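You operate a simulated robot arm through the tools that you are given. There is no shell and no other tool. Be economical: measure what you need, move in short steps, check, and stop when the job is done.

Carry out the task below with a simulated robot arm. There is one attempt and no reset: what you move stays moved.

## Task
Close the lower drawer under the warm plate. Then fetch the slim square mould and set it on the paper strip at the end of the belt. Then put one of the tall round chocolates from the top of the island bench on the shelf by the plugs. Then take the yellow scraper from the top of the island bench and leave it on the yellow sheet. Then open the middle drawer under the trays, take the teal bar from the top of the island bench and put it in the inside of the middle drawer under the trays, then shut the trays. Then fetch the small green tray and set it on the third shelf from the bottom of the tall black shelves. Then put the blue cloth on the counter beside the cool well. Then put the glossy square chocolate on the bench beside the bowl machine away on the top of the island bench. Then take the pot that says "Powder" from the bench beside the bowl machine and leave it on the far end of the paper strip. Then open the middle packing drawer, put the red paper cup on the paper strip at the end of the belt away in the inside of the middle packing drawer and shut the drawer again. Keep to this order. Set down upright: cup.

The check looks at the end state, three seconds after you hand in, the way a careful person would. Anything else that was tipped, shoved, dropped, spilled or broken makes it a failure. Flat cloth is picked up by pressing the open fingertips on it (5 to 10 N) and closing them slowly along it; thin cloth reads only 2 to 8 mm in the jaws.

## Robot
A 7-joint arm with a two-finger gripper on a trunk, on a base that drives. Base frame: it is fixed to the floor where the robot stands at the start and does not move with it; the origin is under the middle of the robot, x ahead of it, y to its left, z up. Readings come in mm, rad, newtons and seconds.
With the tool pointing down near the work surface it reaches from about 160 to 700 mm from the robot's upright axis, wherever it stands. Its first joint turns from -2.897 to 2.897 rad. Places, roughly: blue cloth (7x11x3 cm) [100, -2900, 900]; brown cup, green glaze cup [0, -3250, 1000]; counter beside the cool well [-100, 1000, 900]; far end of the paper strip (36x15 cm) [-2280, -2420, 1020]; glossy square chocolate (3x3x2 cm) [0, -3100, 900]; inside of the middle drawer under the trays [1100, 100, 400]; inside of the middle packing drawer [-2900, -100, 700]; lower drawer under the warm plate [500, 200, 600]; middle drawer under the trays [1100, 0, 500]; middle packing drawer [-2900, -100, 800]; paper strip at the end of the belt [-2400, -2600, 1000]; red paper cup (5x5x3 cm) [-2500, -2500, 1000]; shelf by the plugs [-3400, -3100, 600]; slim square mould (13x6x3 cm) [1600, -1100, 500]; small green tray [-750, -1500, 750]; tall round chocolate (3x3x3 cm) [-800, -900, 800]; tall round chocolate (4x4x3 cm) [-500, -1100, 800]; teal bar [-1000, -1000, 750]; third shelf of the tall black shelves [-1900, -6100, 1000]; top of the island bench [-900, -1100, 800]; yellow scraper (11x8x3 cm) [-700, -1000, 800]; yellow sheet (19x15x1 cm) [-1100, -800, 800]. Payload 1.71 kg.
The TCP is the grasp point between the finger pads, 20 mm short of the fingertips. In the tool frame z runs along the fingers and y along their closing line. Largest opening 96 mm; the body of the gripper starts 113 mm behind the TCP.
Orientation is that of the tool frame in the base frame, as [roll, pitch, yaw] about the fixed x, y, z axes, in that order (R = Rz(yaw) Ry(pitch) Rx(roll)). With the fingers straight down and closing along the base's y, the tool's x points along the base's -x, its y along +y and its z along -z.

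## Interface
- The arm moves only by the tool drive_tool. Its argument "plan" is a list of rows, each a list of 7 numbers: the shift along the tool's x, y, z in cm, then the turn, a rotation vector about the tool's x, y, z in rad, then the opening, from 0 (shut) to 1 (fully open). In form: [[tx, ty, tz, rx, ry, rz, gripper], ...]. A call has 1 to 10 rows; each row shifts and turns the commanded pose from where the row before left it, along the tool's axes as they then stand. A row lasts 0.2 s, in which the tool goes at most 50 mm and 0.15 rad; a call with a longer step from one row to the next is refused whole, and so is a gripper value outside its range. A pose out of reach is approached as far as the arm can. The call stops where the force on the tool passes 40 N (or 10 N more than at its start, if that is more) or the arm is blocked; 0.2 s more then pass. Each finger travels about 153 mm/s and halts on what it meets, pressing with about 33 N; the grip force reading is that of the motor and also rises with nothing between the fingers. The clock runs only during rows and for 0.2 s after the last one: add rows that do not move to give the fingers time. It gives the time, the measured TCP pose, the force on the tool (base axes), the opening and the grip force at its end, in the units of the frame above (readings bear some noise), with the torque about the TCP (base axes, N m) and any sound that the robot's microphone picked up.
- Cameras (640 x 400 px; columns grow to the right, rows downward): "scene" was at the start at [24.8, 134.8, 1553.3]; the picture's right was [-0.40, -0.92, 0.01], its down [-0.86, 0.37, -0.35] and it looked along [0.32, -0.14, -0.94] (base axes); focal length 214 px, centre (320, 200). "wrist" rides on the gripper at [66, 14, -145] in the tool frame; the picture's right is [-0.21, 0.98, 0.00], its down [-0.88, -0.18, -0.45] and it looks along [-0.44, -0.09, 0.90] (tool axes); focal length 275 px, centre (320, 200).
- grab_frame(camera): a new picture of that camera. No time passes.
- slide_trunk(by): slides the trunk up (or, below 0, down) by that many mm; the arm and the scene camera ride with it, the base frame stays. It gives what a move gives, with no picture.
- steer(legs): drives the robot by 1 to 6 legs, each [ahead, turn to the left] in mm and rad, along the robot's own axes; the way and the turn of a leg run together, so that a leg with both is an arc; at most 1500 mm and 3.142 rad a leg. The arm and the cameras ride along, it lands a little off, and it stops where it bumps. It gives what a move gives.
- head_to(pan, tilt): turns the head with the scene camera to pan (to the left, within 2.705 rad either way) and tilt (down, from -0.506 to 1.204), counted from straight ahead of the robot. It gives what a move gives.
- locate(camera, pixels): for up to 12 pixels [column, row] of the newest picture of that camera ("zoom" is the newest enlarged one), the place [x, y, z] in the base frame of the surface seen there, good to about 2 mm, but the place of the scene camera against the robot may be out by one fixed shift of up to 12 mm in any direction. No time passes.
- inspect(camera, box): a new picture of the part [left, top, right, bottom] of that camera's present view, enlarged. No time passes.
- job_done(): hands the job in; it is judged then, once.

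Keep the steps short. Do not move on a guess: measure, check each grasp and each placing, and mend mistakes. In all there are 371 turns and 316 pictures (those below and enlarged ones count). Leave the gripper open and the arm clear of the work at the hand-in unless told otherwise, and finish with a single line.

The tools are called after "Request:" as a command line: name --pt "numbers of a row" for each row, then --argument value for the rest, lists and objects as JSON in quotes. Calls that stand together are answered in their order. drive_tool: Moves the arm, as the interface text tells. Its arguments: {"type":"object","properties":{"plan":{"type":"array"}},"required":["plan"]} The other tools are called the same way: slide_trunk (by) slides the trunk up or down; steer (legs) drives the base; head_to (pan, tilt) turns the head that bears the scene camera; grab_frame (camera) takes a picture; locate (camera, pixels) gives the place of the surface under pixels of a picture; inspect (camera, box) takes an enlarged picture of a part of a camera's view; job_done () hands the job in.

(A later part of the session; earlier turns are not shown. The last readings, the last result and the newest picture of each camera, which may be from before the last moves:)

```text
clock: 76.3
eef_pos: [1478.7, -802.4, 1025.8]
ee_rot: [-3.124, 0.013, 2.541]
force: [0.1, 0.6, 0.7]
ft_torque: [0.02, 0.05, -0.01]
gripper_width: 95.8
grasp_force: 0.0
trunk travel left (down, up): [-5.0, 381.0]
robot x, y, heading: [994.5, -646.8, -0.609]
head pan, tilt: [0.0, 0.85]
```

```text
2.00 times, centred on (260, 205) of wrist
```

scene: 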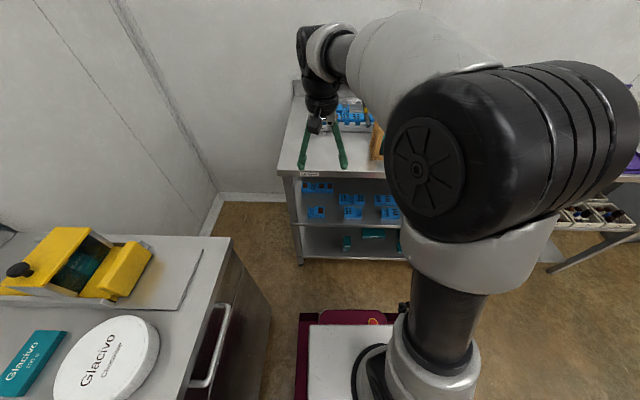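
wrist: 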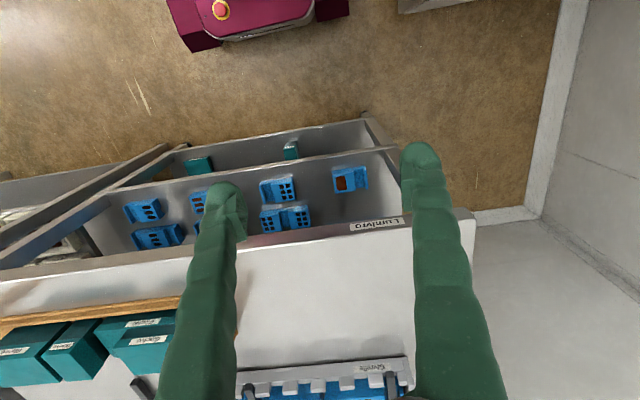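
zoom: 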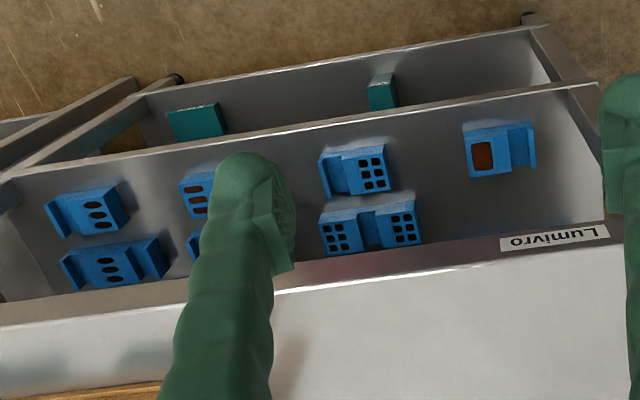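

I measure the moulds' ends in this wrist zoom, with the expected place being near [1600,-1100].

Request:
locate --camera "zoom" --pixels '[[324, 225], [420, 218], [322, 150], [388, 145], [465, 135], [535, 130], [372, 230], [370, 165], [95, 215], [110, 265], [345, 240], [500, 155]]'

Request:
inspect --camera "scene" --box '[280, 165, 420, 265]'

Request:
locate --camera "zoom" --pixels '[[277, 150], [379, 150], [300, 205], [367, 205], [126, 100], [253, 100], [152, 205], [217, 200], [415, 152], [500, 152], [445, 212], [518, 208]]'

```text
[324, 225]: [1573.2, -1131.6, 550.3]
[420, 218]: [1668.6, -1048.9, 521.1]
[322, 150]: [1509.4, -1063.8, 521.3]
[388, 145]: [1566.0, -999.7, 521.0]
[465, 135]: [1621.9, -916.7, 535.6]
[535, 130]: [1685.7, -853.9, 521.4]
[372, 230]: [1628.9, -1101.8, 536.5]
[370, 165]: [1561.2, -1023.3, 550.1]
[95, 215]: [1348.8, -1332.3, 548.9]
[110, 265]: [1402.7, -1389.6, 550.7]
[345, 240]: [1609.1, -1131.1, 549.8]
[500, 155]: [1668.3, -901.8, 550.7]
```

```text
4.00 times, centred on (350, 215) of scene
```

zoom: 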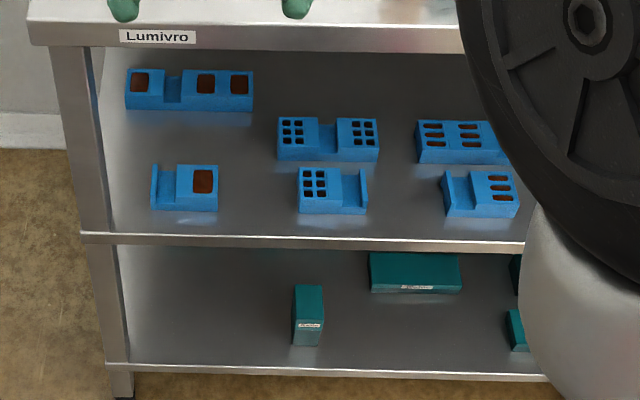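

```text
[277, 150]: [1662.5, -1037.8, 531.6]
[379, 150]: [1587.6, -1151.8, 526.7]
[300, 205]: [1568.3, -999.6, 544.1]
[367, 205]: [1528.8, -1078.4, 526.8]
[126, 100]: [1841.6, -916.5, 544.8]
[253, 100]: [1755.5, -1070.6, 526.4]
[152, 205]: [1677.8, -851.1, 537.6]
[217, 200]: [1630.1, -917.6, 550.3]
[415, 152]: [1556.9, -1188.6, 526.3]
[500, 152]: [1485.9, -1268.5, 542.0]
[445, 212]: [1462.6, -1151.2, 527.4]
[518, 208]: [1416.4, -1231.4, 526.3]
```

The target is the back-row mould in the second column (13 cm long, centre about [1625,-1095], top z 550, shelf z 520). It lies crosswise, so I plan to grip one raised block between its outer end and the middle valley, with the tool tilted forward under the top shelf. First I lower the tool in front of the rack and shift sideways.

Request:
steer --legs '[[0, -0.026]]'

Request:
drive_tool --pt "0 -1.5 4 0 0 0 1" --pt "0 -1.5 4 0 0 0 1" --pt "0 -1.5 4 0 0 0 1" --pt "0 -1.5 4 0 0 0 1" --pt "0 -1.5 4 0 0 0 1" --pt "0 -1.5 4 0 0 0 1" --pt "0 -1.5 4 0 0 0 1" --pt "0 -1.5 4 0 0 0 1" --pt "0 0 3 0 0 0 1" --pt "0 0 0 0 0 0 1"

Request:
drive_tool --pt "0 0 0 0 -0.1 0 1" --pt "0 0 0 0 -0.1 0 1" --pt "0 0 0 0 -0.1 0 1" --pt "0 0 0 0 -0.1 0 1" --pt "0 0 0 0 -0.1 0 1" --pt "0 0 0 0 -0.1 0 1" --pt "0 0 0 0 -0.1 0 1" --pt "0 0 0 0 -0.1 0 1" --pt "0 0 0 0 0 0 1"

Request:
grab_frame --camera "wrist"

```text
clock: 77.0
eef_pos: [1474.9, -814.8, 1025.5]
ee_rot: [-3.122, 0.01, 2.516]
force: [-0.7, 0.1, -0.2]
ft_torque: [-0.02, 0.0, 0.0]
gripper_width: 96.1
grasp_force: 0.0
trunk travel left (down, up): [-5.0, 381.0]
robot x, y, heading: [994.0, -647.4, -0.629]
head pan, tilt: [0.0, 0.85]
```

```text
clock: 79.2
eef_pos: [1395.4, -915.2, 683.6]
ee_rot: [-3.123, 0.028, 2.515]
force: [-0.1, -0.7, 0.9]
ft_torque: [0.01, 0.05, 0.0]
gripper_width: 95.9
grasp_force: 0.0
trunk travel left (down, up): [-5.0, 381.0]
robot x, y, heading: [997.1, -642.7, -0.628]
head pan, tilt: [0.0, 0.85]
```

```text
clock: 81.2
eef_pos: [1406.1, -920.1, 683.5]
ee_rot: [-3.113, 0.828, 2.535]
force: [0.2, -0.3, 0.4]
ft_torque: [0.0, 0.02, -0.02]
gripper_width: 96.0
grasp_force: 0.1
out of reach, approached as far as the arm can: row 8
trunk travel left (down, up): [-5.0, 381.0]
robot x, y, heading: [988.8, -644.5, -0.634]
head pan, tilt: [0.0, 0.85]
```

```text
287 pictures are left
```

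wrist: 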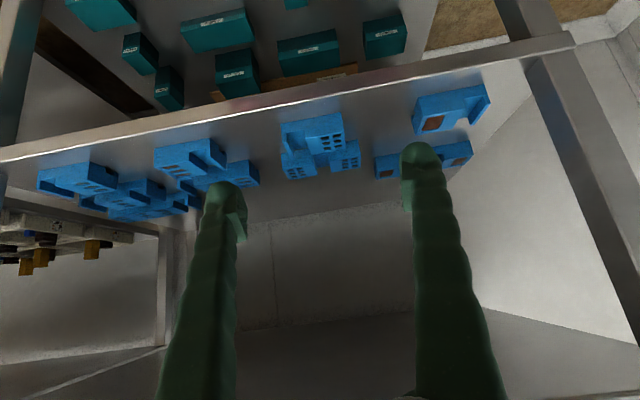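

The wrist view (upside down) shows the column near (320,150). I zoom and measure it.

Request:
inspect --camera "wrist" --box '[250, 90, 410, 190]'

Request:
locate --camera "zoom" --pixels '[[340, 248], [437, 225], [437, 250], [395, 255], [380, 225], [135, 265], [250, 280], [200, 260], [240, 330], [290, 310], [340, 290], [430, 305]]'

```text
4.00 times, centred on (330, 140) of wrist
```

zoom: 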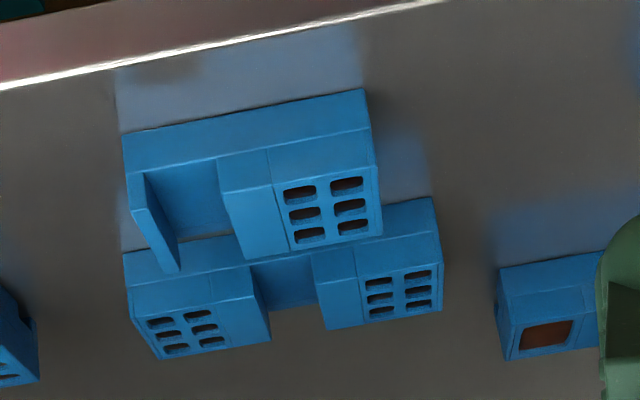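

```text
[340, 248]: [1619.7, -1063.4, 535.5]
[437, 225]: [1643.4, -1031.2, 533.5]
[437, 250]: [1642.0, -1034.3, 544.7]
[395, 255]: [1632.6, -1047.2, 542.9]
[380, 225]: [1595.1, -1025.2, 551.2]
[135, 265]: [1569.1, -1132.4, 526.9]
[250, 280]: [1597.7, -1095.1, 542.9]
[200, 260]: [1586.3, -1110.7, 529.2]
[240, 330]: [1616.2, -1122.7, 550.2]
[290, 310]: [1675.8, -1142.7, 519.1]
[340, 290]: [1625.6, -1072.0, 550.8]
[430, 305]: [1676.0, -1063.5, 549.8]
```

I need the valley floor height; measure points in the valleys.

Request:
locate --camera "zoom" --pixels '[[185, 200], [170, 170], [200, 225], [320, 105], [320, 148], [285, 265], [285, 280], [285, 300], [245, 200], [252, 240], [400, 330], [420, 320]]'

```text
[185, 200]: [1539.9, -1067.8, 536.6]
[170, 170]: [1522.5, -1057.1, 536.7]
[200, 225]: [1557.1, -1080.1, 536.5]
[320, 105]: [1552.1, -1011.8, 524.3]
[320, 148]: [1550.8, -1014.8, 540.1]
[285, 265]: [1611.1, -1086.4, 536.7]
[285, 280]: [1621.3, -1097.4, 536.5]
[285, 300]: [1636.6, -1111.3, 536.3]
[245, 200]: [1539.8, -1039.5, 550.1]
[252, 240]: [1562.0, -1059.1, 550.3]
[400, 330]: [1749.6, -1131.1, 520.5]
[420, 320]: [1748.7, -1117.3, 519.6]
```

The valley floor is z 536.5, blocks' top 550. Grip plan: left block spans v 95–144, so centre v=120, opening 68 mm. I ease the tilt to 0.75, shift, and drive ahead 70 mm.

Request:
drive_tool --pt "0 1.3 0 0 0.04 0 0.71" --pt "0 1.4 0 0 0.04 0 0.71" --pt "0 0 0 0 0 0 0.71" --pt "0 0 0 0 0 0 0.71"

Request:
steer --legs '[[70, 0]]'

Request:
grab_frame --camera "wrist"

```text
clock: 82.2
eef_pos: [1422.6, -899.4, 681.3]
ee_rot: [-3.117, 0.748, 2.532]
force: [-0.1, -1.0, 0.7]
ft_torque: [0.04, -0.03, 0.01]
gripper_width: 68.2
grasp_force: 0.0
trunk travel left (down, up): [-5.0, 381.0]
robot x, y, heading: [994.6, -645.6, -0.627]
head pan, tilt: [0.0, 0.85]
```

```text
clock: 83.3
eef_pos: [1472.5, -935.7, 686.1]
ee_rot: [-3.117, 0.759, 2.532]
force: [1.2, -0.4, 0.0]
ft_torque: [-0.01, 0.01, -0.03]
gripper_width: 68.3
grasp_force: 0.0
trunk travel left (down, up): [-5.0, 381.0]
robot x, y, heading: [1051.3, -688.5, -0.633]
head pan, tilt: [0.0, 0.85]
```

```text
285 pictures are left
```

wrist: 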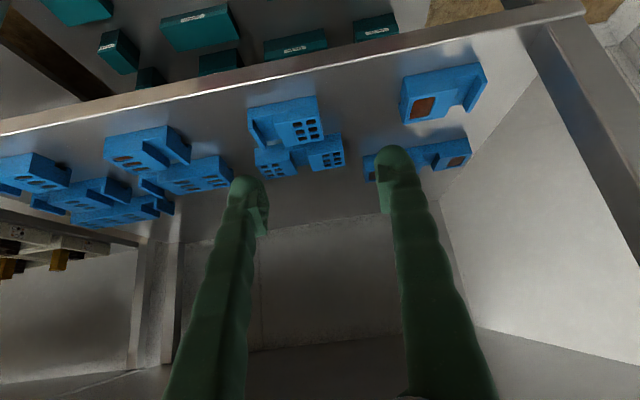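

Aligned at v≈120. Forward 150 mm and down 60, then look again.

Request:
drive_tool --pt "-1.38 0 2.92 0.017 0 0.018 0.71" --pt "-1.38 0 2.92 0 0 0 0.71" --pt "-1.38 0 2.92 0 0 0 0.71" --pt "-1.38 0 2.92 0 0 0 0.71" --pt "-1.38 0 2.92 0 0 0 0.71" --pt "0 0 0 0 0 0 0.71"

Request:
grab_frame --camera "wrist"

Request:
grab_frame --camera "scene"

```text
clock: 84.7
eef_pos: [1596.9, -1030.3, 621.5]
ee_rot: [-3.117, 0.748, 2.508]
force: [-0.2, -0.6, -1.2]
ft_torque: [0.05, -0.03, -0.03]
gripper_width: 68.1
grasp_force: 0.1
trunk travel left (down, up): [-5.0, 381.0]
robot x, y, heading: [1051.1, -683.3, -0.633]
head pan, tilt: [0.0, 0.85]
```

```text
284 pictures are left
```

wrist: 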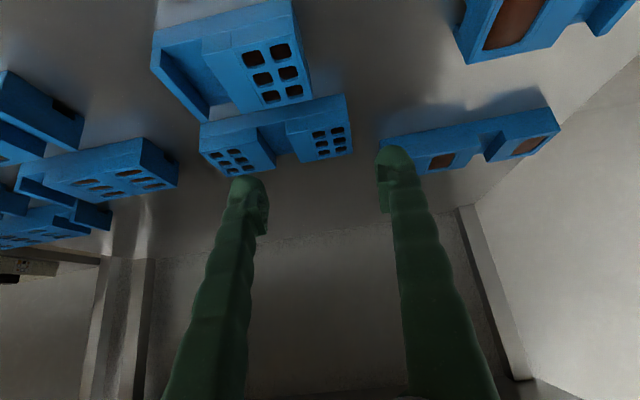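

```text
283 pictures are left
```

scene: 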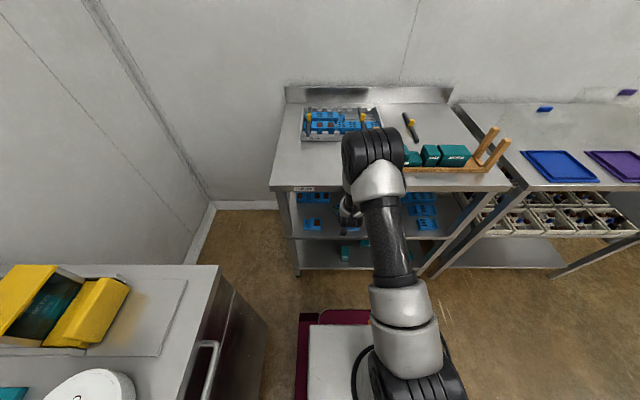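

I check the block edges and fingertips in this view.

Request:
locate --camera "wrist" --pixels '[[271, 160], [302, 158], [352, 148], [345, 98], [290, 128], [250, 184], [393, 155], [318, 145]]'

```text
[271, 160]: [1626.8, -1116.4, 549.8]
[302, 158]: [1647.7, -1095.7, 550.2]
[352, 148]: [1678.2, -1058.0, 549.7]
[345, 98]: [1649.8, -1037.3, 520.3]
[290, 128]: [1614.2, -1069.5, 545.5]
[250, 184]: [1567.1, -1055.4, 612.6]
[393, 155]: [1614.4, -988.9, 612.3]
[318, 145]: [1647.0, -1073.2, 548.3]
```

Everything agrees: block centre v≈119, fingertips' middle 120. I descend diagonally to the grip pose.

Request:
drive_tool --pt "0.08 0 1.97 0 0 0 0.71" --pt "0.08 0 1.97 0 0 0 0.71" --pt "0.08 0 1.97 0 0 0 0.71" --pt "0.08 0 1.8 0 0 0 0.71" --pt "0 0 0 0 0 0 0.71"

Request:
grab_frame --camera "wrist"

```text
clock: 85.9
eef_pos: [1636.3, -1061.5, 563.1]
ee_rot: [-3.118, 0.748, 2.508]
force: [-0.2, -0.6, -1.2]
ft_torque: [-0.01, -0.02, -0.01]
gripper_width: 68.2
grasp_force: 0.0
trunk travel left (down, up): [-5.0, 381.0]
robot x, y, heading: [1049.3, -689.1, -0.63]
head pan, tilt: [0.0, 0.85]
```

```text
282 pictures are left
```

wrist: 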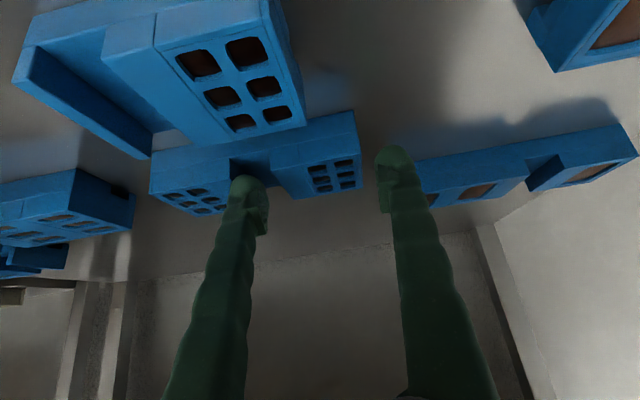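

The left fingertip sits in the valley, the right one outside the block's end. Down 3 mm, forward 5, then close gently.

Request:
drive_tool --pt "-0.16 0 0.56 0 0 0 0.71" --pt "0 0 0 0 0 0 0.6" --pt "0 0 0 0 0 0 0.5" --pt "0 0 0 0 0 0 0.4" --pt "0 0 0 0 0 0 0.4" --pt "0 0 0 0 0 0 0.4"

Request:
grab_frame --camera "wrist"

```text
clock: 87.3
eef_pos: [1640.4, -1064.2, 560.7]
ee_rot: [-3.116, 0.75, 2.507]
force: [-0.3, 0.0, 0.0]
ft_torque: [0.06, -0.02, 0.03]
gripper_width: 51.5
grasp_force: 32.9
trunk travel left (down, up): [-5.0, 381.0]
robot x, y, heading: [1051.5, -687.5, -0.633]
head pan, tilt: [0.0, 0.85]
```

```text
281 pictures are left
```

wrist: 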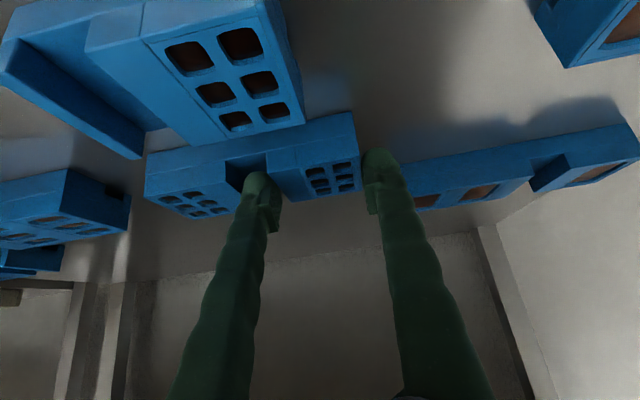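

Gripped at 51.5 mm with force. I lift 3 cm and check.

Request:
drive_tool --pt "-0.68 0 -0.73 0 0 0 0.3" --pt "-0.68 0 -0.73 0 0 0 0.3" --pt "-0.68 0 -0.73 0 0 0 0.3" --pt "0 0 0 0 0 0 0.3"

Request:
grab_frame --camera "wrist"

```text
clock: 88.3
eef_pos: [1639.8, -1062.6, 592.0]
ee_rot: [-3.118, 0.748, 2.508]
force: [0.1, 0.2, 1.2]
ft_torque: [0.01, 0.0, 0.03]
gripper_width: 28.9
grasp_force: 0.1
trunk travel left (down, up): [-5.0, 381.0]
robot x, y, heading: [1049.4, -681.7, -0.63]
head pan, tilt: [0.0, 0.85]
```

```text
280 pictures are left
```

wrist: 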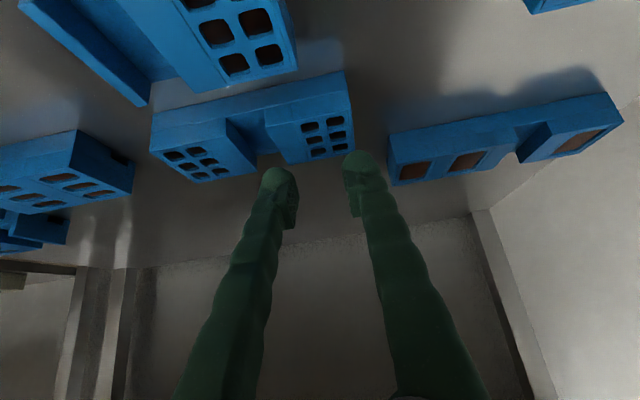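

The grip slipped off; the mould is undisturbed. The valley is too shallow, so I'll grip it front-to-back (6 cm) with the tool leaned sideways instead. First retreat out of the rack and right the tool.

Request:
drive_tool --pt "-1.36 0 -1.46 0 0 0 0.7" --pt "1.54 0 -4.0 0 0 0 0.7" --pt "1.54 0 -4.0 0 0 0 0.7" --pt "1.54 0 -4.0 0 0 0 0.7" --pt "1.54 0 -4.0 0 0 0 0.9" --pt "1.54 0 -4.0 0 0 0 0.9" --pt "1.54 0 -4.0 0 0 0 0.9" --pt "0 0 0 0 0 0 0.9"

Request:
drive_tool --pt "0 0 0 0 0.1 0 0.9" --pt "0 0 0 0 0.13 0 0.9" --pt "0 0 0 0 0.13 0 0.9" --pt "0 0 0 0 0.13 0 0.9" --pt "0 0 0 0 0.13 0 0.9" --pt "0 0 0 0 0.13 0 0.9" --pt "0 0 0 0 0 0 0.9"

```text
clock: 90.1
eef_pos: [1470.0, -929.1, 723.9]
ee_rot: [-3.115, 0.749, 2.506]
force: [0.4, 0.3, -0.1]
ft_torque: [0.02, -0.01, -0.02]
gripper_width: 86.4
grasp_force: 0.2
out of reach, approached as far as the arm can: row 7
trunk travel left (down, up): [-5.0, 381.0]
robot x, y, heading: [1051.6, -686.1, -0.637]
head pan, tilt: [0.0, 0.85]
```

```text
clock: 91.7
eef_pos: [1470.5, -928.4, 723.6]
ee_rot: [-3.125, -0.002, 2.49]
force: [-0.9, -0.3, -0.5]
ft_torque: [0.05, 0.02, 0.01]
gripper_width: 86.2
grasp_force: 0.0
trunk travel left (down, up): [-5.0, 381.0]
robot x, y, heading: [1048.8, -687.5, -0.635]
head pan, tilt: [0.0, 0.85]
```

Now turn the tool by -1.587 rad about its axis so it closes along the rack's depth.

Request:
drive_tool --pt "0 0 0 0 0 -0.15 0.9" --pt "0 0 0 0 0 -0.15 0.9" --pt "0 0 0 0 0 -0.15 0.9" --pt "0 0 0 0 0 -0.15 0.9" --pt "0 0 0 0 0 -0.15 0.9" --pt "0 0 0 0 0 -0.15 0.9" --pt "0 0 0 0 0 -0.15 0.9" --pt "0 0 0 0 0 -0.15 0.9" --pt "0 0 0 0 0 -0.15 0.9" --pt "0 0 0 0 0 -0.15 0.9"

Request:
drive_tool --pt "0 0 0 0 0.05 -0.087 0.9" --pt "0 0 0 0 0.1 0 0.9" --pt "0 0 0 0 0.1 0 0.9" --pt "0 0 0 0 0.1 0 0.9" --pt "0 0 0 0 0.1 0 0.9" --pt "0 0 0 0 0.1 0 0.9" --pt "0 0 0 0 0.1 0 0.9" --pt "0 0 0 0 0.1 0 0.9" --pt "0 0 0 0 0.1 0 0.9" --pt "0 0 0 0 0 0 0.9"

Request:
grab_frame --camera "scene"

Request:
grab_frame --camera "wrist"

```text
clock: 93.9
eef_pos: [1470.6, -928.7, 723.7]
ee_rot: [-3.142, -0.019, -2.291]
force: [0.5, -0.2, 0.3]
ft_torque: [0.03, -0.02, -0.03]
gripper_width: 86.4
grasp_force: 0.1
trunk travel left (down, up): [-5.0, 381.0]
robot x, y, heading: [1051.4, -685.9, -0.628]
head pan, tilt: [0.0, 0.85]
```

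```text
clock: 96.1
eef_pos: [1471.4, -927.2, 723.8]
ee_rot: [3.137, -0.868, -2.202]
force: [0.2, 0.7, 0.1]
ft_torque: [-0.02, 0.01, 0.0]
gripper_width: 86.4
grasp_force: 0.2
trunk travel left (down, up): [-5.0, 381.0]
robot x, y, heading: [1046.8, -687.4, -0.631]
head pan, tilt: [0.0, 0.85]
```

```text
279 pictures are left
```

scene: 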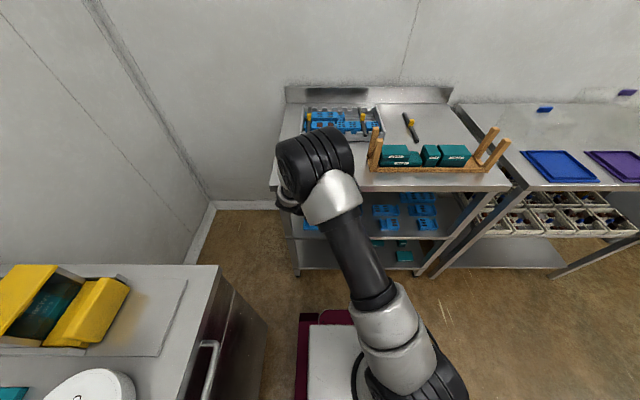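

```text
278 pictures are left
```

wrist: 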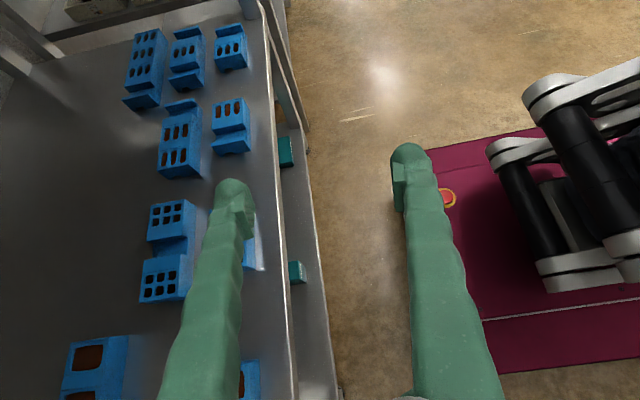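

The lean works. I measure where the wrist's bulky part sits versus the tool, and the rack's top edge underside.

Request:
locate --camera "scene" --pixels '[[315, 150], [290, 150], [345, 135], [330, 195], [340, 220], [285, 205], [350, 170], [293, 195], [465, 190], [440, 188]]'

Request:
locate --camera "wrist" --pixels '[[150, 203], [192, 205], [143, 300], [190, 300], [185, 225], [148, 225], [165, 247], [235, 195], [408, 160], [250, 250]]'

```text
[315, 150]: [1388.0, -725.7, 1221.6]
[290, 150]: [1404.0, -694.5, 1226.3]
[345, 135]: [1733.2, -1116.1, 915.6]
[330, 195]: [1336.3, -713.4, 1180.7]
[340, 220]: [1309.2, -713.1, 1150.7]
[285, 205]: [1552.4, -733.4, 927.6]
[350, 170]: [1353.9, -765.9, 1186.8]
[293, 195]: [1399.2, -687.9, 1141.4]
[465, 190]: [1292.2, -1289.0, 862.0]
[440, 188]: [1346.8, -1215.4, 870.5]
```

```text
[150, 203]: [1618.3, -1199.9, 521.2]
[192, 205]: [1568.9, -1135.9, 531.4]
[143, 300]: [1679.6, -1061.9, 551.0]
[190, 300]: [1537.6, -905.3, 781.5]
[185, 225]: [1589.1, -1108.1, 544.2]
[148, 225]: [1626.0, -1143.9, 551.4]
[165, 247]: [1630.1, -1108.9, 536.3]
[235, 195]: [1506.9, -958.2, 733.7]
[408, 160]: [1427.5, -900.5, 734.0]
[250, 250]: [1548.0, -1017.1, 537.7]
```

The arm's wrist bulk sits high. I look closer at the wrist chain to judge clearance.

Request:
inspect --camera "scene" --box '[220, 110, 460, 280]'

```text
2.35 times, centred on (340, 195) of scene
```

zoom: 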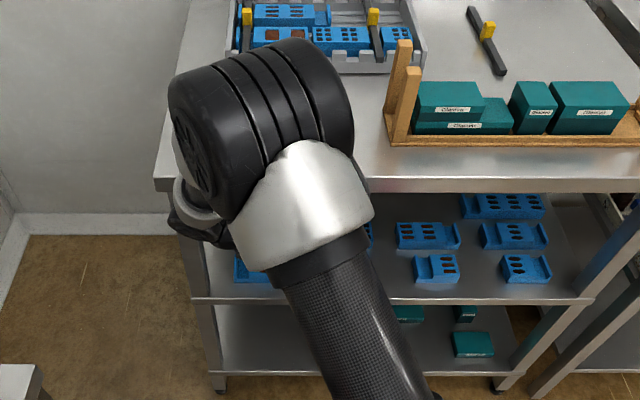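

That black part is the elbow. If the arm is stretched out flat first and the base then drives it in, the forearm stays under the top shelf. I back up 250 mm and stretch the arm low.

Request:
steer --legs '[[-250, 0]]'

Request:
drive_tool --pt "-0.99 -2.7 1.23 0 0 0 0.9" --pt "-0.99 -2.7 1.23 0 0 0 0.9" --pt "-0.99 -2.7 1.23 0 0 0 0.9" --pt "-0.99 -2.7 1.23 0 0 0 0.9" --pt "-0.99 -2.7 1.23 0 0 0 0.9" --pt "-0.99 -2.7 1.23 0 0 0 0.9" --pt "-0.99 -2.7 1.23 0 0 0 0.9" --pt "-0.99 -2.7 1.23 0 0 0 0.9" --pt "0 0 0 0 0 0 0.9"

Request:
grab_frame --camera "scene"

```text
clock: 98.0
eef_pos: [1266.3, -778.6, 723.4]
ee_rot: [3.135, -0.867, -2.204]
force: [1.1, 0.4, 0.4]
ft_torque: [-0.01, -0.02, -0.04]
gripper_width: 86.4
grasp_force: 0.0
trunk travel left (down, up): [-5.0, 381.0]
robot x, y, heading: [848.7, -535.2, -0.629]
head pan, tilt: [0.0, 0.85]
```

```text
clock: 100.0
eef_pos: [1422.8, -920.5, 608.2]
ee_rot: [-3.126, -0.867, -2.219]
force: [0.1, -0.3, 0.7]
ft_torque: [0.0, 0.01, -0.01]
gripper_width: 86.3
grasp_force: 0.0
trunk travel left (down, up): [-5.0, 381.0]
robot x, y, heading: [848.5, -536.2, -0.632]
head pan, tilt: [0.0, 0.85]
```

```text
276 pictures are left
```

scene: 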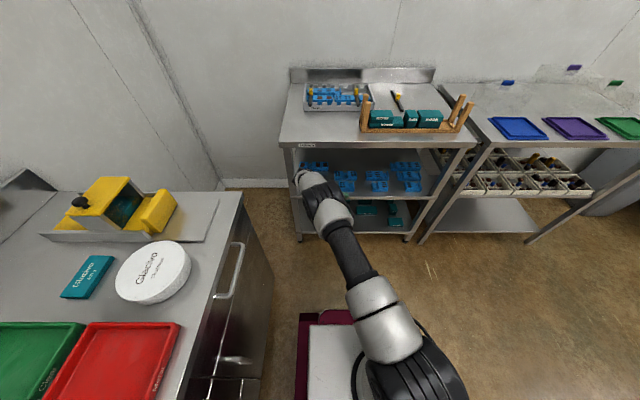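

Now the arm lies flatter. I measure the top of the elbow/forearm.

Request:
inspect --camera "scene" --box '[270, 150, 400, 260]'

Request:
locate --camera "scene" --pixels '[[300, 174], [310, 172], [312, 180], [318, 190], [325, 203], [335, 220], [345, 240], [350, 255], [365, 290], [305, 185]]'

```text
3.64 times, centred on (335, 205) of scene
```

zoom: 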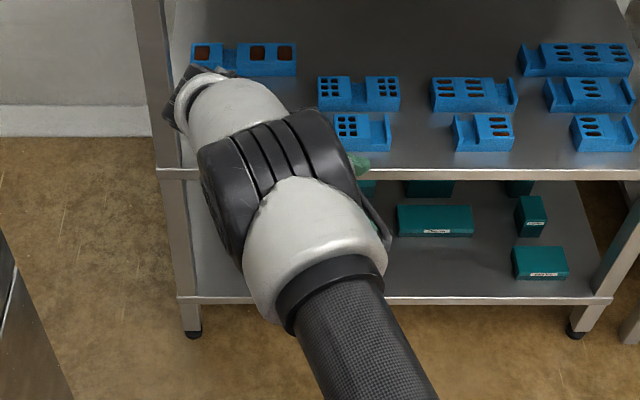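

```text
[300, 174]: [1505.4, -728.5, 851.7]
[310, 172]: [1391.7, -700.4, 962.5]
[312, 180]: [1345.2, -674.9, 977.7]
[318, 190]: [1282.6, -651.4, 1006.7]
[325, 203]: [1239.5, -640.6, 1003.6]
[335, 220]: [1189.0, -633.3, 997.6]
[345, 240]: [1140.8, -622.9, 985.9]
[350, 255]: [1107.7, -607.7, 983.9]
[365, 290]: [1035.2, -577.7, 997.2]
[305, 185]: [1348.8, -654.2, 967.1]
```

A lean entry would hit the shelf edge with the forearm, so I drop it. New plan: with the forward-tilted tool, nudge the mould's left end backward to turn it about 50° in place, then grip it across its 6 cm width from the front. I bring the arm back and undo the lean.

Request:
drive_tool --pt "0.99 2.7 -1.23 0 0 0 0.9" --pt "0.99 2.7 -1.23 0 0 0 0.9" --pt "0.99 2.7 -1.23 0 0 0 0.9" --pt "0.99 2.7 -1.23 0 0 0 0.9" --pt "0.99 2.7 -1.23 0 0 0 0.9" --pt "0.99 2.7 -1.23 0 0 0 0.9" --pt "0.99 2.7 -1.23 0 0 0 0.9" --pt "0 0 0 0 0 0 0.9"

Request:
drive_tool --pt "0 0 0 0 -0.1 0 0.9" --pt "0 0 0 0 -0.1 0 0.9" --pt "0 0 0 0 -0.1 0 0.9" --pt "0 0 0 0 -0.1 0 0.9" --pt "0 0 0 0 -0.1 0 0.9" --pt "0 0 0 0 -0.1 0 0.9" --pt "0 0 0 0 -0.1 0 0.9" --pt "0 0 0 0 -0.1 0 0.9" --pt "0 0 0 0 -0.067 0 0.9" --pt "0 0 0 0 0 0.08 0.9"

Request:
drive_tool --pt "0 0 0 0 0 0.15 0.5" --pt "0 0 0 0 0 0.15 0" --pt "0 0 0 0 0 0.15 0" --pt "0 0 0 0 0 0.15 0" --pt "0 0 0 0 0 0.15 0" --pt "0 0 0 0 0 0.15 0" --pt "0 0 0 0 0 0.15 0" --pt "0 0 0 0 0 0.15 0" --pt "0 0 0 0 0 0.15 0" --pt "0 0 0 0 0 0.15 0"

```text
clock: 101.8
eef_pos: [1280.5, -789.1, 717.3]
ee_rot: [-3.12, -0.867, -2.222]
force: [0.0, 0.2, 0.1]
ft_torque: [-0.05, -0.01, 0.01]
gripper_width: 86.5
grasp_force: 0.1
trunk travel left (down, up): [-5.0, 381.0]
robot x, y, heading: [847.7, -534.7, -0.633]
head pan, tilt: [0.0, 0.85]
```

```text
clock: 104.0
eef_pos: [1278.2, -790.2, 715.5]
ee_rot: [-3.13, 0.0, -2.286]
force: [-0.4, 0.2, 0.6]
ft_torque: [0.01, -0.05, 0.02]
gripper_width: 86.3
grasp_force: 0.2
trunk travel left (down, up): [-5.0, 381.0]
robot x, y, heading: [847.3, -537.4, -0.633]
head pan, tilt: [0.0, 0.85]
```

```text
clock: 106.2
eef_pos: [1279.5, -791.8, 715.1]
ee_rot: [-3.141, 0.011, 2.496]
force: [0.1, -0.1, 0.7]
ft_torque: [0.0, 0.01, 0.02]
gripper_width: 0.0
grasp_force: 29.3
trunk travel left (down, up): [-5.0, 381.0]
robot x, y, heading: [845.8, -539.3, -0.628]
head pan, tilt: [0.0, 0.85]
```

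Tilt forward 0.75, shift to v≈137, and drive back up to the rack.

Request:
drive_tool --pt "0 0.8 0 0 -0.15 0 0" --pt "0 0.8 0 0 -0.15 0 0" --pt "0 0 0 0 -0.15 0 0" --pt "0 0 0 0 -0.15 0 0" --pt "0 0 0 0 -0.15 0 0" --pt "0.7 0 0.75 0 0 0 0" --pt "0.7 0 0.75 0 0 0 0" --pt "0 0 0 0 0 0 0"

Request:
steer --legs '[[250, 0]]'

Request:
grab_frame --camera "wrist"

```text
clock: 108.0
eef_pos: [1288.9, -777.8, 694.2]
ee_rot: [-3.14, 0.76, 2.497]
force: [0.0, 1.4, -0.1]
ft_torque: [-0.01, -0.01, 0.04]
gripper_width: 0.0
grasp_force: 29.8
trunk travel left (down, up): [-5.0, 381.0]
robot x, y, heading: [847.5, -539.4, -0.634]
head pan, tilt: [0.0, 0.85]
```

```text
clock: 109.9
eef_pos: [1493.2, -928.8, 695.5]
ee_rot: [-3.139, 0.763, 2.495]
force: [-0.2, 0.6, 0.4]
ft_torque: [-0.02, -0.02, -0.02]
gripper_width: 0.0
grasp_force: 29.6
trunk travel left (down, up): [-5.0, 381.0]
robot x, y, heading: [1052.2, -687.8, -0.637]
head pan, tilt: [0.0, 0.85]
```

```text
274 pictures are left
```

wrist: 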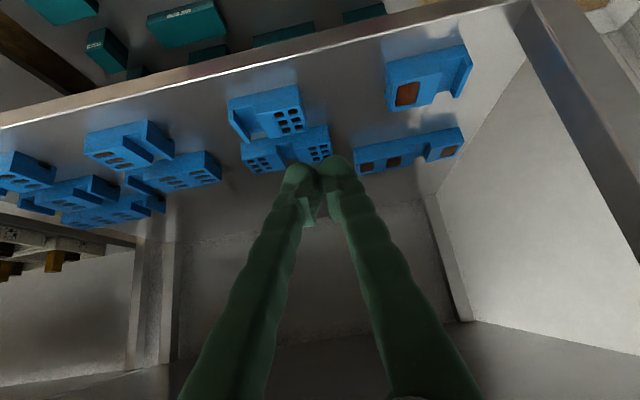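

At v≈138. Forward 145 and down to just in front of the mould's left end.

Request:
drive_tool --pt "-1.58 0 3.57 0 0 0 0" --pt "-1.58 0 3.57 0 0 0 0" --pt "-1.58 0 3.57 0 0 0 0" --pt "-1.58 0 3.57 0 0 0 0" --pt "0.69 0 0.725 0 0 0 0" --pt "0.69 0 0.725 0 0 0 0" --pt "0.69 0 0.725 0 0 0 0" --pt "0 0 0 0 0 0 0"

Request:
grab_frame --camera "wrist"

```text
clock: 111.7
eef_pos: [1601.8, -1010.4, 614.9]
ee_rot: [-3.14, 0.777, 2.495]
force: [0.4, 0.2, 0.4]
ft_torque: [0.0, 0.0, 0.02]
gripper_width: 0.0
grasp_force: 29.0
trunk travel left (down, up): [-5.0, 381.0]
robot x, y, heading: [1050.4, -689.2, -0.635]
head pan, tilt: [0.0, 0.85]
```

```text
273 pictures are left
```

wrist: 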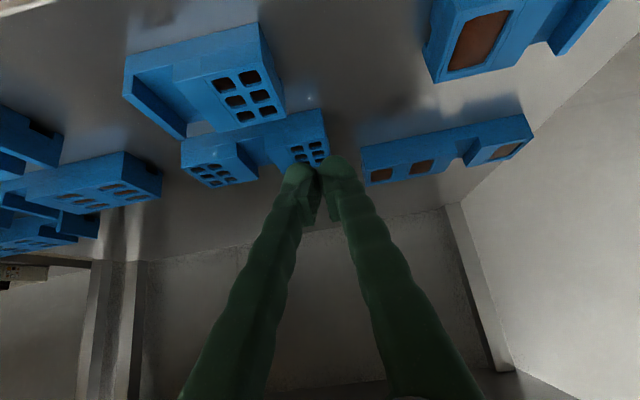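

Lower 66 mm into the gap in front of the mould's end, then look.

Request:
drive_tool --pt "1.14 0 1.2 0 0 0 0" --pt "1.14 0 1.2 0 0 0 0" --pt "1.14 0 1.2 0 0 0 0" --pt "1.14 0 1.2 0 0 0 0" --pt "0 0 0 0 0 0 0"

Request:
grab_frame --camera "wrist"

```text
clock: 112.9
eef_pos: [1601.9, -1009.6, 548.5]
ee_rot: [-3.14, 0.776, 2.496]
force: [-0.2, -1.2, 0.2]
ft_torque: [-0.01, 0.01, -0.03]
gripper_width: 0.0
grasp_force: 29.7
trunk travel left (down, up): [-5.0, 381.0]
robot x, y, heading: [1053.5, -686.4, -0.638]
head pan, tilt: [0.0, 0.85]
```

```text
272 pictures are left
```

wrist: 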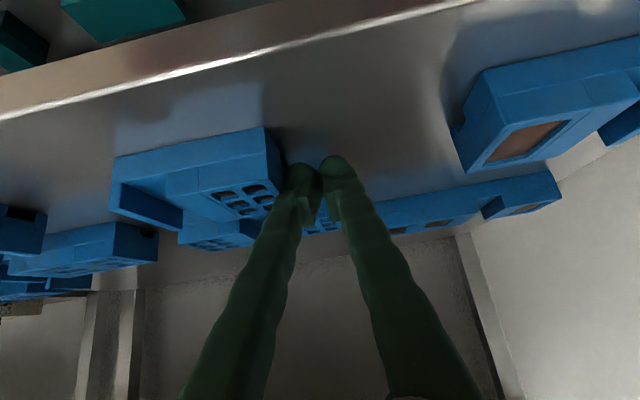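

Clear beside the front mould. Push slowly backward ~80 mm.

Request:
drive_tool --pt "-1.07 0 1.05 0 0 0 0" --pt "-1.07 0 1.05 0 0 0 0" --pt "-0.71 0 0.7 0 0 0 0" --pt "-0.71 0 0.7 0 0 0 0" --pt "-0.71 0 0.7 0 0 0 0" --pt "-0.71 0 0.7 0 0 0 0" --pt "0 0 0 0 0 0 0"

Request:
grab_frame --camera "wrist"

```text
clock: 114.5
eef_pos: [1657.4, -1053.9, 549.0]
ee_rot: [-3.142, 0.777, 2.496]
force: [0.2, -0.5, -0.5]
ft_torque: [0.01, -0.03, 0.01]
gripper_width: 0.0
grasp_force: 28.9
trunk travel left (down, up): [-5.0, 381.0]
robot x, y, heading: [1051.7, -687.2, -0.633]
head pan, tilt: [0.0, 0.85]
```

```text
271 pictures are left
```

wrist: 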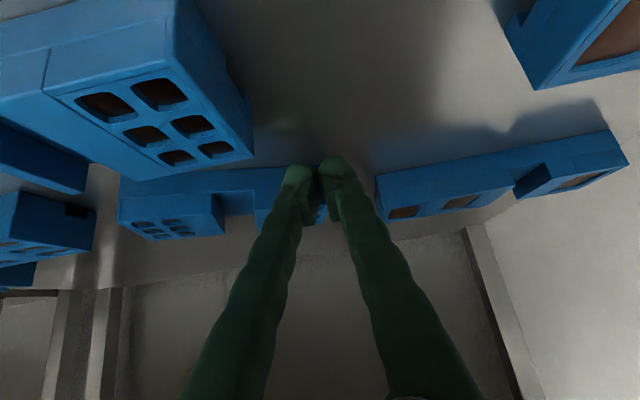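

I check how far it turned.

Request:
locate --camera "wrist" --pixels '[[122, 190], [180, 178], [270, 172], [118, 222], [224, 232], [380, 185], [318, 218]]'

```text
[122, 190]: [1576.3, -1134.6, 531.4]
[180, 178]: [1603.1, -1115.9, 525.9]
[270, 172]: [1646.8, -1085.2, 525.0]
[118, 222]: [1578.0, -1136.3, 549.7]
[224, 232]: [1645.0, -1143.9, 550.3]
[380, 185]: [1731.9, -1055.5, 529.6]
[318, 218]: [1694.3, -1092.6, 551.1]
```

Turned 19° so far. Push 45 mm more.

Request:
drive_tool --pt "-0.71 0 0.7 0 0 0 0" --pt "-0.71 0 0.7 0 0 0 0" --pt "-0.71 0 0.7 0 0 0 0" --pt "-0.71 0 0.7 0 0 0 0" --pt "-0.36 0 0.35 0 0 0 0" --pt "0 0 0 0 0 0 0"

Request:
grab_frame --camera "wrist"

```text
clock: 115.9
eef_pos: [1679.3, -1070.0, 546.0]
ee_rot: [-3.134, 0.763, 2.502]
force: [-0.5, 0.2, 0.4]
ft_torque: [0.0, -0.04, -0.02]
gripper_width: 0.1
grasp_force: 29.7
trunk travel left (down, up): [-5.0, 381.0]
robot x, y, heading: [1051.7, -690.7, -0.63]
head pan, tilt: [0.0, 0.85]
```

```text
270 pictures are left
```

wrist: 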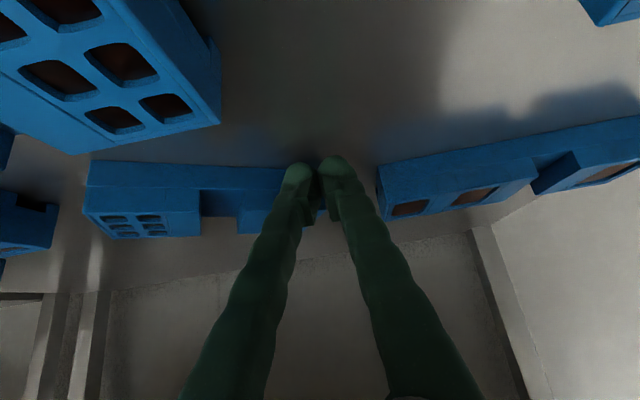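

The arm hit its reach limit. Before driving closer I check the forearm's clearance to the shelf's edge.

Request:
grab_frame --camera "scene"

Request:
inspect --camera "scene" --box '[260, 110, 460, 300]'

Request:
locate --camera "zoom" --pixels '[[300, 190], [320, 185], [350, 190], [370, 200], [290, 215], [330, 215], [370, 240], [395, 290], [450, 265], [240, 250]]'

```text
269 pictures are left
```

scene: 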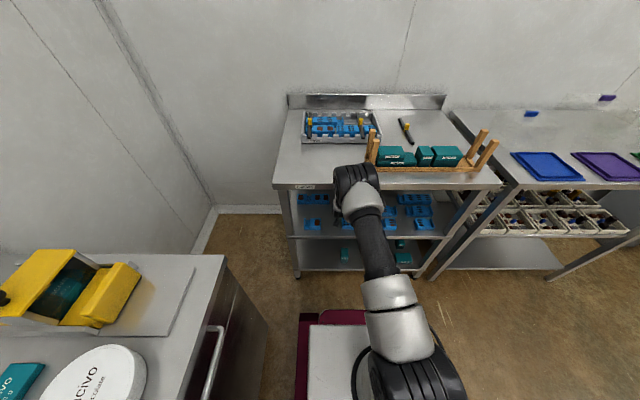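

```text
2.11 times, centred on (360, 205) of scene
```

zoom: 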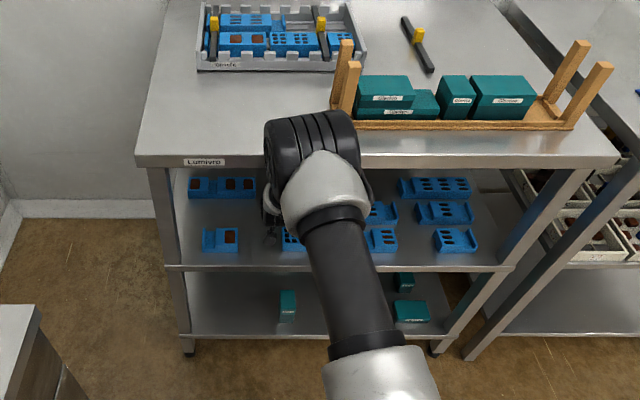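

```text
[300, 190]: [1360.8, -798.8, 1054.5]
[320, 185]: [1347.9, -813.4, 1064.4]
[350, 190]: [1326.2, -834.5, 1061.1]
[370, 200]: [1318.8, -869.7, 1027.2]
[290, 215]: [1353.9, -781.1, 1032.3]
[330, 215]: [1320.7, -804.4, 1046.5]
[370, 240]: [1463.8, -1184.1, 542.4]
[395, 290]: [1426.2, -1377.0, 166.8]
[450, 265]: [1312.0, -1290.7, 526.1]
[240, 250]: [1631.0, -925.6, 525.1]
```

Request:
locate --camera "wrist" --pixels '[[90, 185], [180, 178], [270, 180], [88, 218], [196, 236], [320, 205], [382, 185]]'

Request:
locate --camera "zoom" --pixels '[[275, 130], [310, 118], [345, 118], [320, 140], [270, 190], [272, 235], [365, 185]]'

```text
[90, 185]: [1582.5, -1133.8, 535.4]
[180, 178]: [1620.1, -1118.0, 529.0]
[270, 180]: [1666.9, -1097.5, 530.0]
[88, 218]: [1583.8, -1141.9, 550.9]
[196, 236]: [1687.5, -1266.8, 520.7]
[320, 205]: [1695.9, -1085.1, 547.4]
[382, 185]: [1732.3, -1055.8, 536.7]
```

```text
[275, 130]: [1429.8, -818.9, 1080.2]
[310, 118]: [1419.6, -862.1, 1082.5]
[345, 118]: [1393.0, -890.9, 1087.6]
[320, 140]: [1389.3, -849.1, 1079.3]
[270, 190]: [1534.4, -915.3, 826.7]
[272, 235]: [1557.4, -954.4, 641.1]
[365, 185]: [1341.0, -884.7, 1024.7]
```

It's at 30° now and the forearm is close to the shelf edge, so no further in. Instead I'll push the near right corner sideways to the left, which keeps turning it. Rise, move right and back.

Request:
drive_tool --pt "-1.73 0 -1.8 0 0 0 0" --pt "-1.73 0 -1.8 0 0 0 0" --pt "-1.73 0 -1.8 0 0 0 0" --pt "1.03 -3.43 -0.99 0 0 0 0" --pt "1.03 -3.43 -0.99 0 0 0 0" --pt "1.03 -3.43 -0.99 0 0 0 0" --pt "1.03 -3.43 -0.99 0 0 0 0" --pt "0 0 0 0 0 0 0"

Request:
grab_frame --camera "wrist"

```text
clock: 116.4
eef_pos: [1672.1, -1065.6, 540.6]
ee_rot: [-3.133, 0.724, 2.506]
force: [-6.7, 12.1, 35.6]
ft_torque: [0.24, -0.05, 0.13]
gripper_width: 0.0
grasp_force: 29.2
trunk travel left (down, up): [-5.0, 381.0]
robot x, y, heading: [1053.4, -686.1, -0.634]
head pan, tilt: [0.0, 0.85]
stopped in row 2: the force on the tool passed its limit at 58 N (the readings are from after the stop); the commanded pose is now the measured one
```

```text
267 pictures are left
```

wrist: 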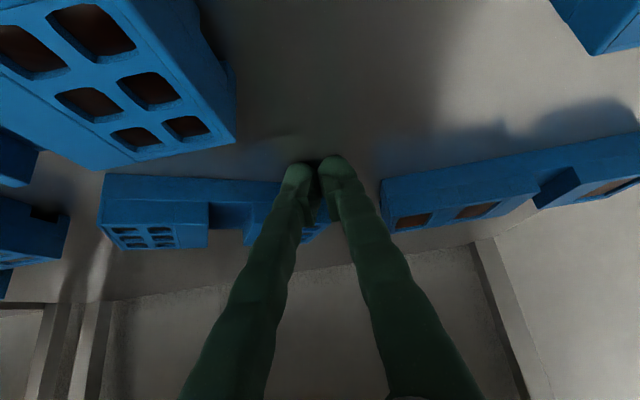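

The fingertips pressed on the shelf. Commanded pose is reset; I go back a little and up.

Request:
drive_tool --pt "-0.35 0 -1.06 0 0 0 0" --pt "-0.35 0 -1.06 0 0 0 0" --pt "-0.35 0 -1.06 0 0 0 0" --pt "0 0 0 0 0 0 0"

```text
clock: 116.8
eef_pos: [1675.3, -1067.8, 540.4]
ee_rot: [-3.133, 0.721, 2.507]
force: [-46.1, 28.8, 77.4]
ft_torque: [0.45, 0.65, 0.05]
gripper_width: 0.0
grasp_force: 29.4
trunk travel left (down, up): [-5.0, 381.0]
robot x, y, heading: [1048.0, -686.4, -0.633]
head pan, tilt: [0.0, 0.85]
stopped in row 2: the force on the tool passed its limit at 56 N (the readings are from after the stop); the commanded pose is now the measured one
```

Odd pressing forward/down. I back the base out 25 mm to relieve it, leaving the arm as is.

Request:
steer --legs '[[-25, 0]]'

Request:
grab_frame --camera "wrist"

```text
clock: 117.5
eef_pos: [1675.6, -1068.9, 538.5]
ee_rot: [-3.132, 0.689, 2.508]
force: [-190.2, 117.4, 238.7]
ft_torque: [1.97, 3.11, -0.18]
gripper_width: 0.0
grasp_force: 29.5
trunk travel left (down, up): [-5.0, 381.0]
robot x, y, heading: [1048.2, -682.0, -0.635]
head pan, tilt: [0.0, 0.85]
stopped in leg 1: the force on the tool passed its limit at 141 N (the readings are from after the stop); the commanded pose is now the measured one
```

```text
266 pictures are left
```

wrist: 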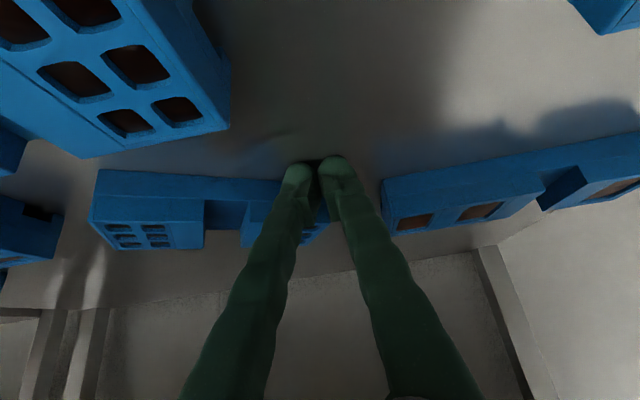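

The arm is levering somewhere (probably the wrist under the shelf lip). I reverse: base forward 20 mm.

Request:
steer --legs '[[15, 0]]'

```text
clock: 118.2
eef_pos: [1679.8, -1069.5, 539.6]
ee_rot: [-3.125, 0.656, 2.512]
force: [-73.1, 78.3, 258.3]
ft_torque: [1.31, 0.64, 1.66]
gripper_width: 0.0
grasp_force: 29.2
trunk travel left (down, up): [-5.0, 381.0]
robot x, y, heading: [1048.8, -681.9, -0.63]
head pan, tilt: [0.0, 0.85]
stopped in leg 1: the robot was blocked; the commanded pose is now the measured one
```

I look at the arm from the head.

Request:
inspect --camera "scene" --box '[280, 140, 420, 240]'

Request:
locate --camera "zoom" --pixels '[[260, 180], [270, 210], [275, 250], [245, 230], [300, 130], [420, 200], [440, 240], [250, 270]]'

```text
4.00 times, centred on (350, 190) of scene
```

zoom: 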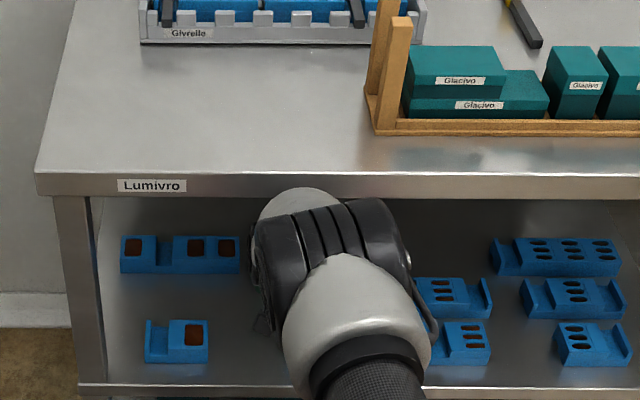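

```text
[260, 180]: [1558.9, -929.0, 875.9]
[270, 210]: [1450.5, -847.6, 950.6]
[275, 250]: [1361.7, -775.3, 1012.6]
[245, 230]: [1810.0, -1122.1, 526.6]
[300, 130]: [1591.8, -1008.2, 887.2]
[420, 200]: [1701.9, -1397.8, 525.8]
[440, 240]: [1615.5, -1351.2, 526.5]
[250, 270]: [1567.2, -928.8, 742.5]
```

The forearm seems wedged between shelf lip and the fingertips. I unload along the reaction: small steps back and up.

Request:
drive_tool --pt "0.15 0 -0.6 0 0 0 0" --pt "0.15 0 -0.6 0 0 0 0"

```text
clock: 118.5
eef_pos: [1680.4, -1070.2, 540.5]
ee_rot: [-3.117, 0.63, 2.498]
force: [-33.7, 99.2, 240.4]
ft_torque: [2.03, -0.22, 0.76]
gripper_width: 0.2
grasp_force: 29.7
trunk travel left (down, up): [-5.0, 381.0]
robot x, y, heading: [1047.0, -674.9, -0.614]
head pan, tilt: [0.0, 0.85]
stopped in row 1: the force on the tool passed its limit at 328 N (the readings are from after the stop); the commanded pose is now the measured one
```

I measure precisely where the arm parts are relative to the lip.

Request:
inspect --camera "scene" --box '[310, 160, 410, 230]'

Request:
locate --camera "zoom" --pixels '[[240, 115], [240, 125], [230, 140], [260, 130], [220, 180], [215, 230], [195, 260], [200, 330], [280, 150], [320, 150], [320, 250], [380, 180]]'

```text
5.71 times, centred on (360, 195) of scene
```

zoom: 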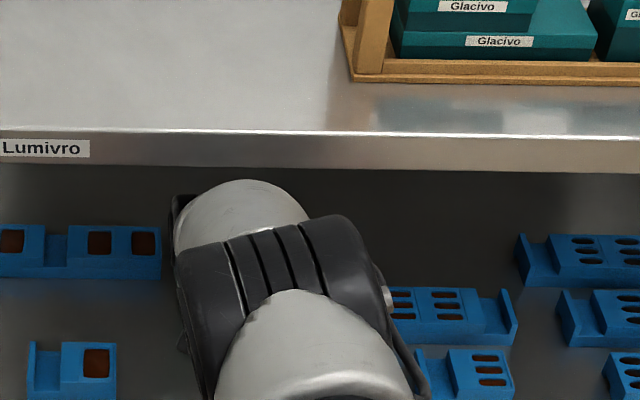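

```text
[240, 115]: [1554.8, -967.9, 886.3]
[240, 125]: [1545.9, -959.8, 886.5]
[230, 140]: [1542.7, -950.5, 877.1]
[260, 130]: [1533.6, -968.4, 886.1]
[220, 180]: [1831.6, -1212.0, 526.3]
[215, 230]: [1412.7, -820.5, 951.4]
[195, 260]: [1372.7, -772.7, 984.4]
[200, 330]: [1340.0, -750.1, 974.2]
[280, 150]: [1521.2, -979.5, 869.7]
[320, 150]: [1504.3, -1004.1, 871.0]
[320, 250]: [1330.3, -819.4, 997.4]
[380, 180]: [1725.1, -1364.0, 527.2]
```

The elbow has sunk and the arm is straightened, pushing the tips down. I raise the trunk 12 mm to unload the fingertips.

Request:
slide_trunk --by 12

```text
clock: 118.7
eef_pos: [1679.7, -1075.0, 540.0]
ee_rot: [-3.114, 0.614, 2.461]
force: [2.1, 117.5, 201.1]
ft_torque: [2.56, -0.87, -0.15]
gripper_width: 0.0
grasp_force: 29.3
trunk travel left (down, up): [-5.0, 380.0]
robot x, y, heading: [1045.2, -676.5, -0.593]
head pan, tilt: [0.0, 0.85]
stopped: the force on the tool passed its limit at 317 N (the readings are from after the stop); the commanded pose is now the measured one
```

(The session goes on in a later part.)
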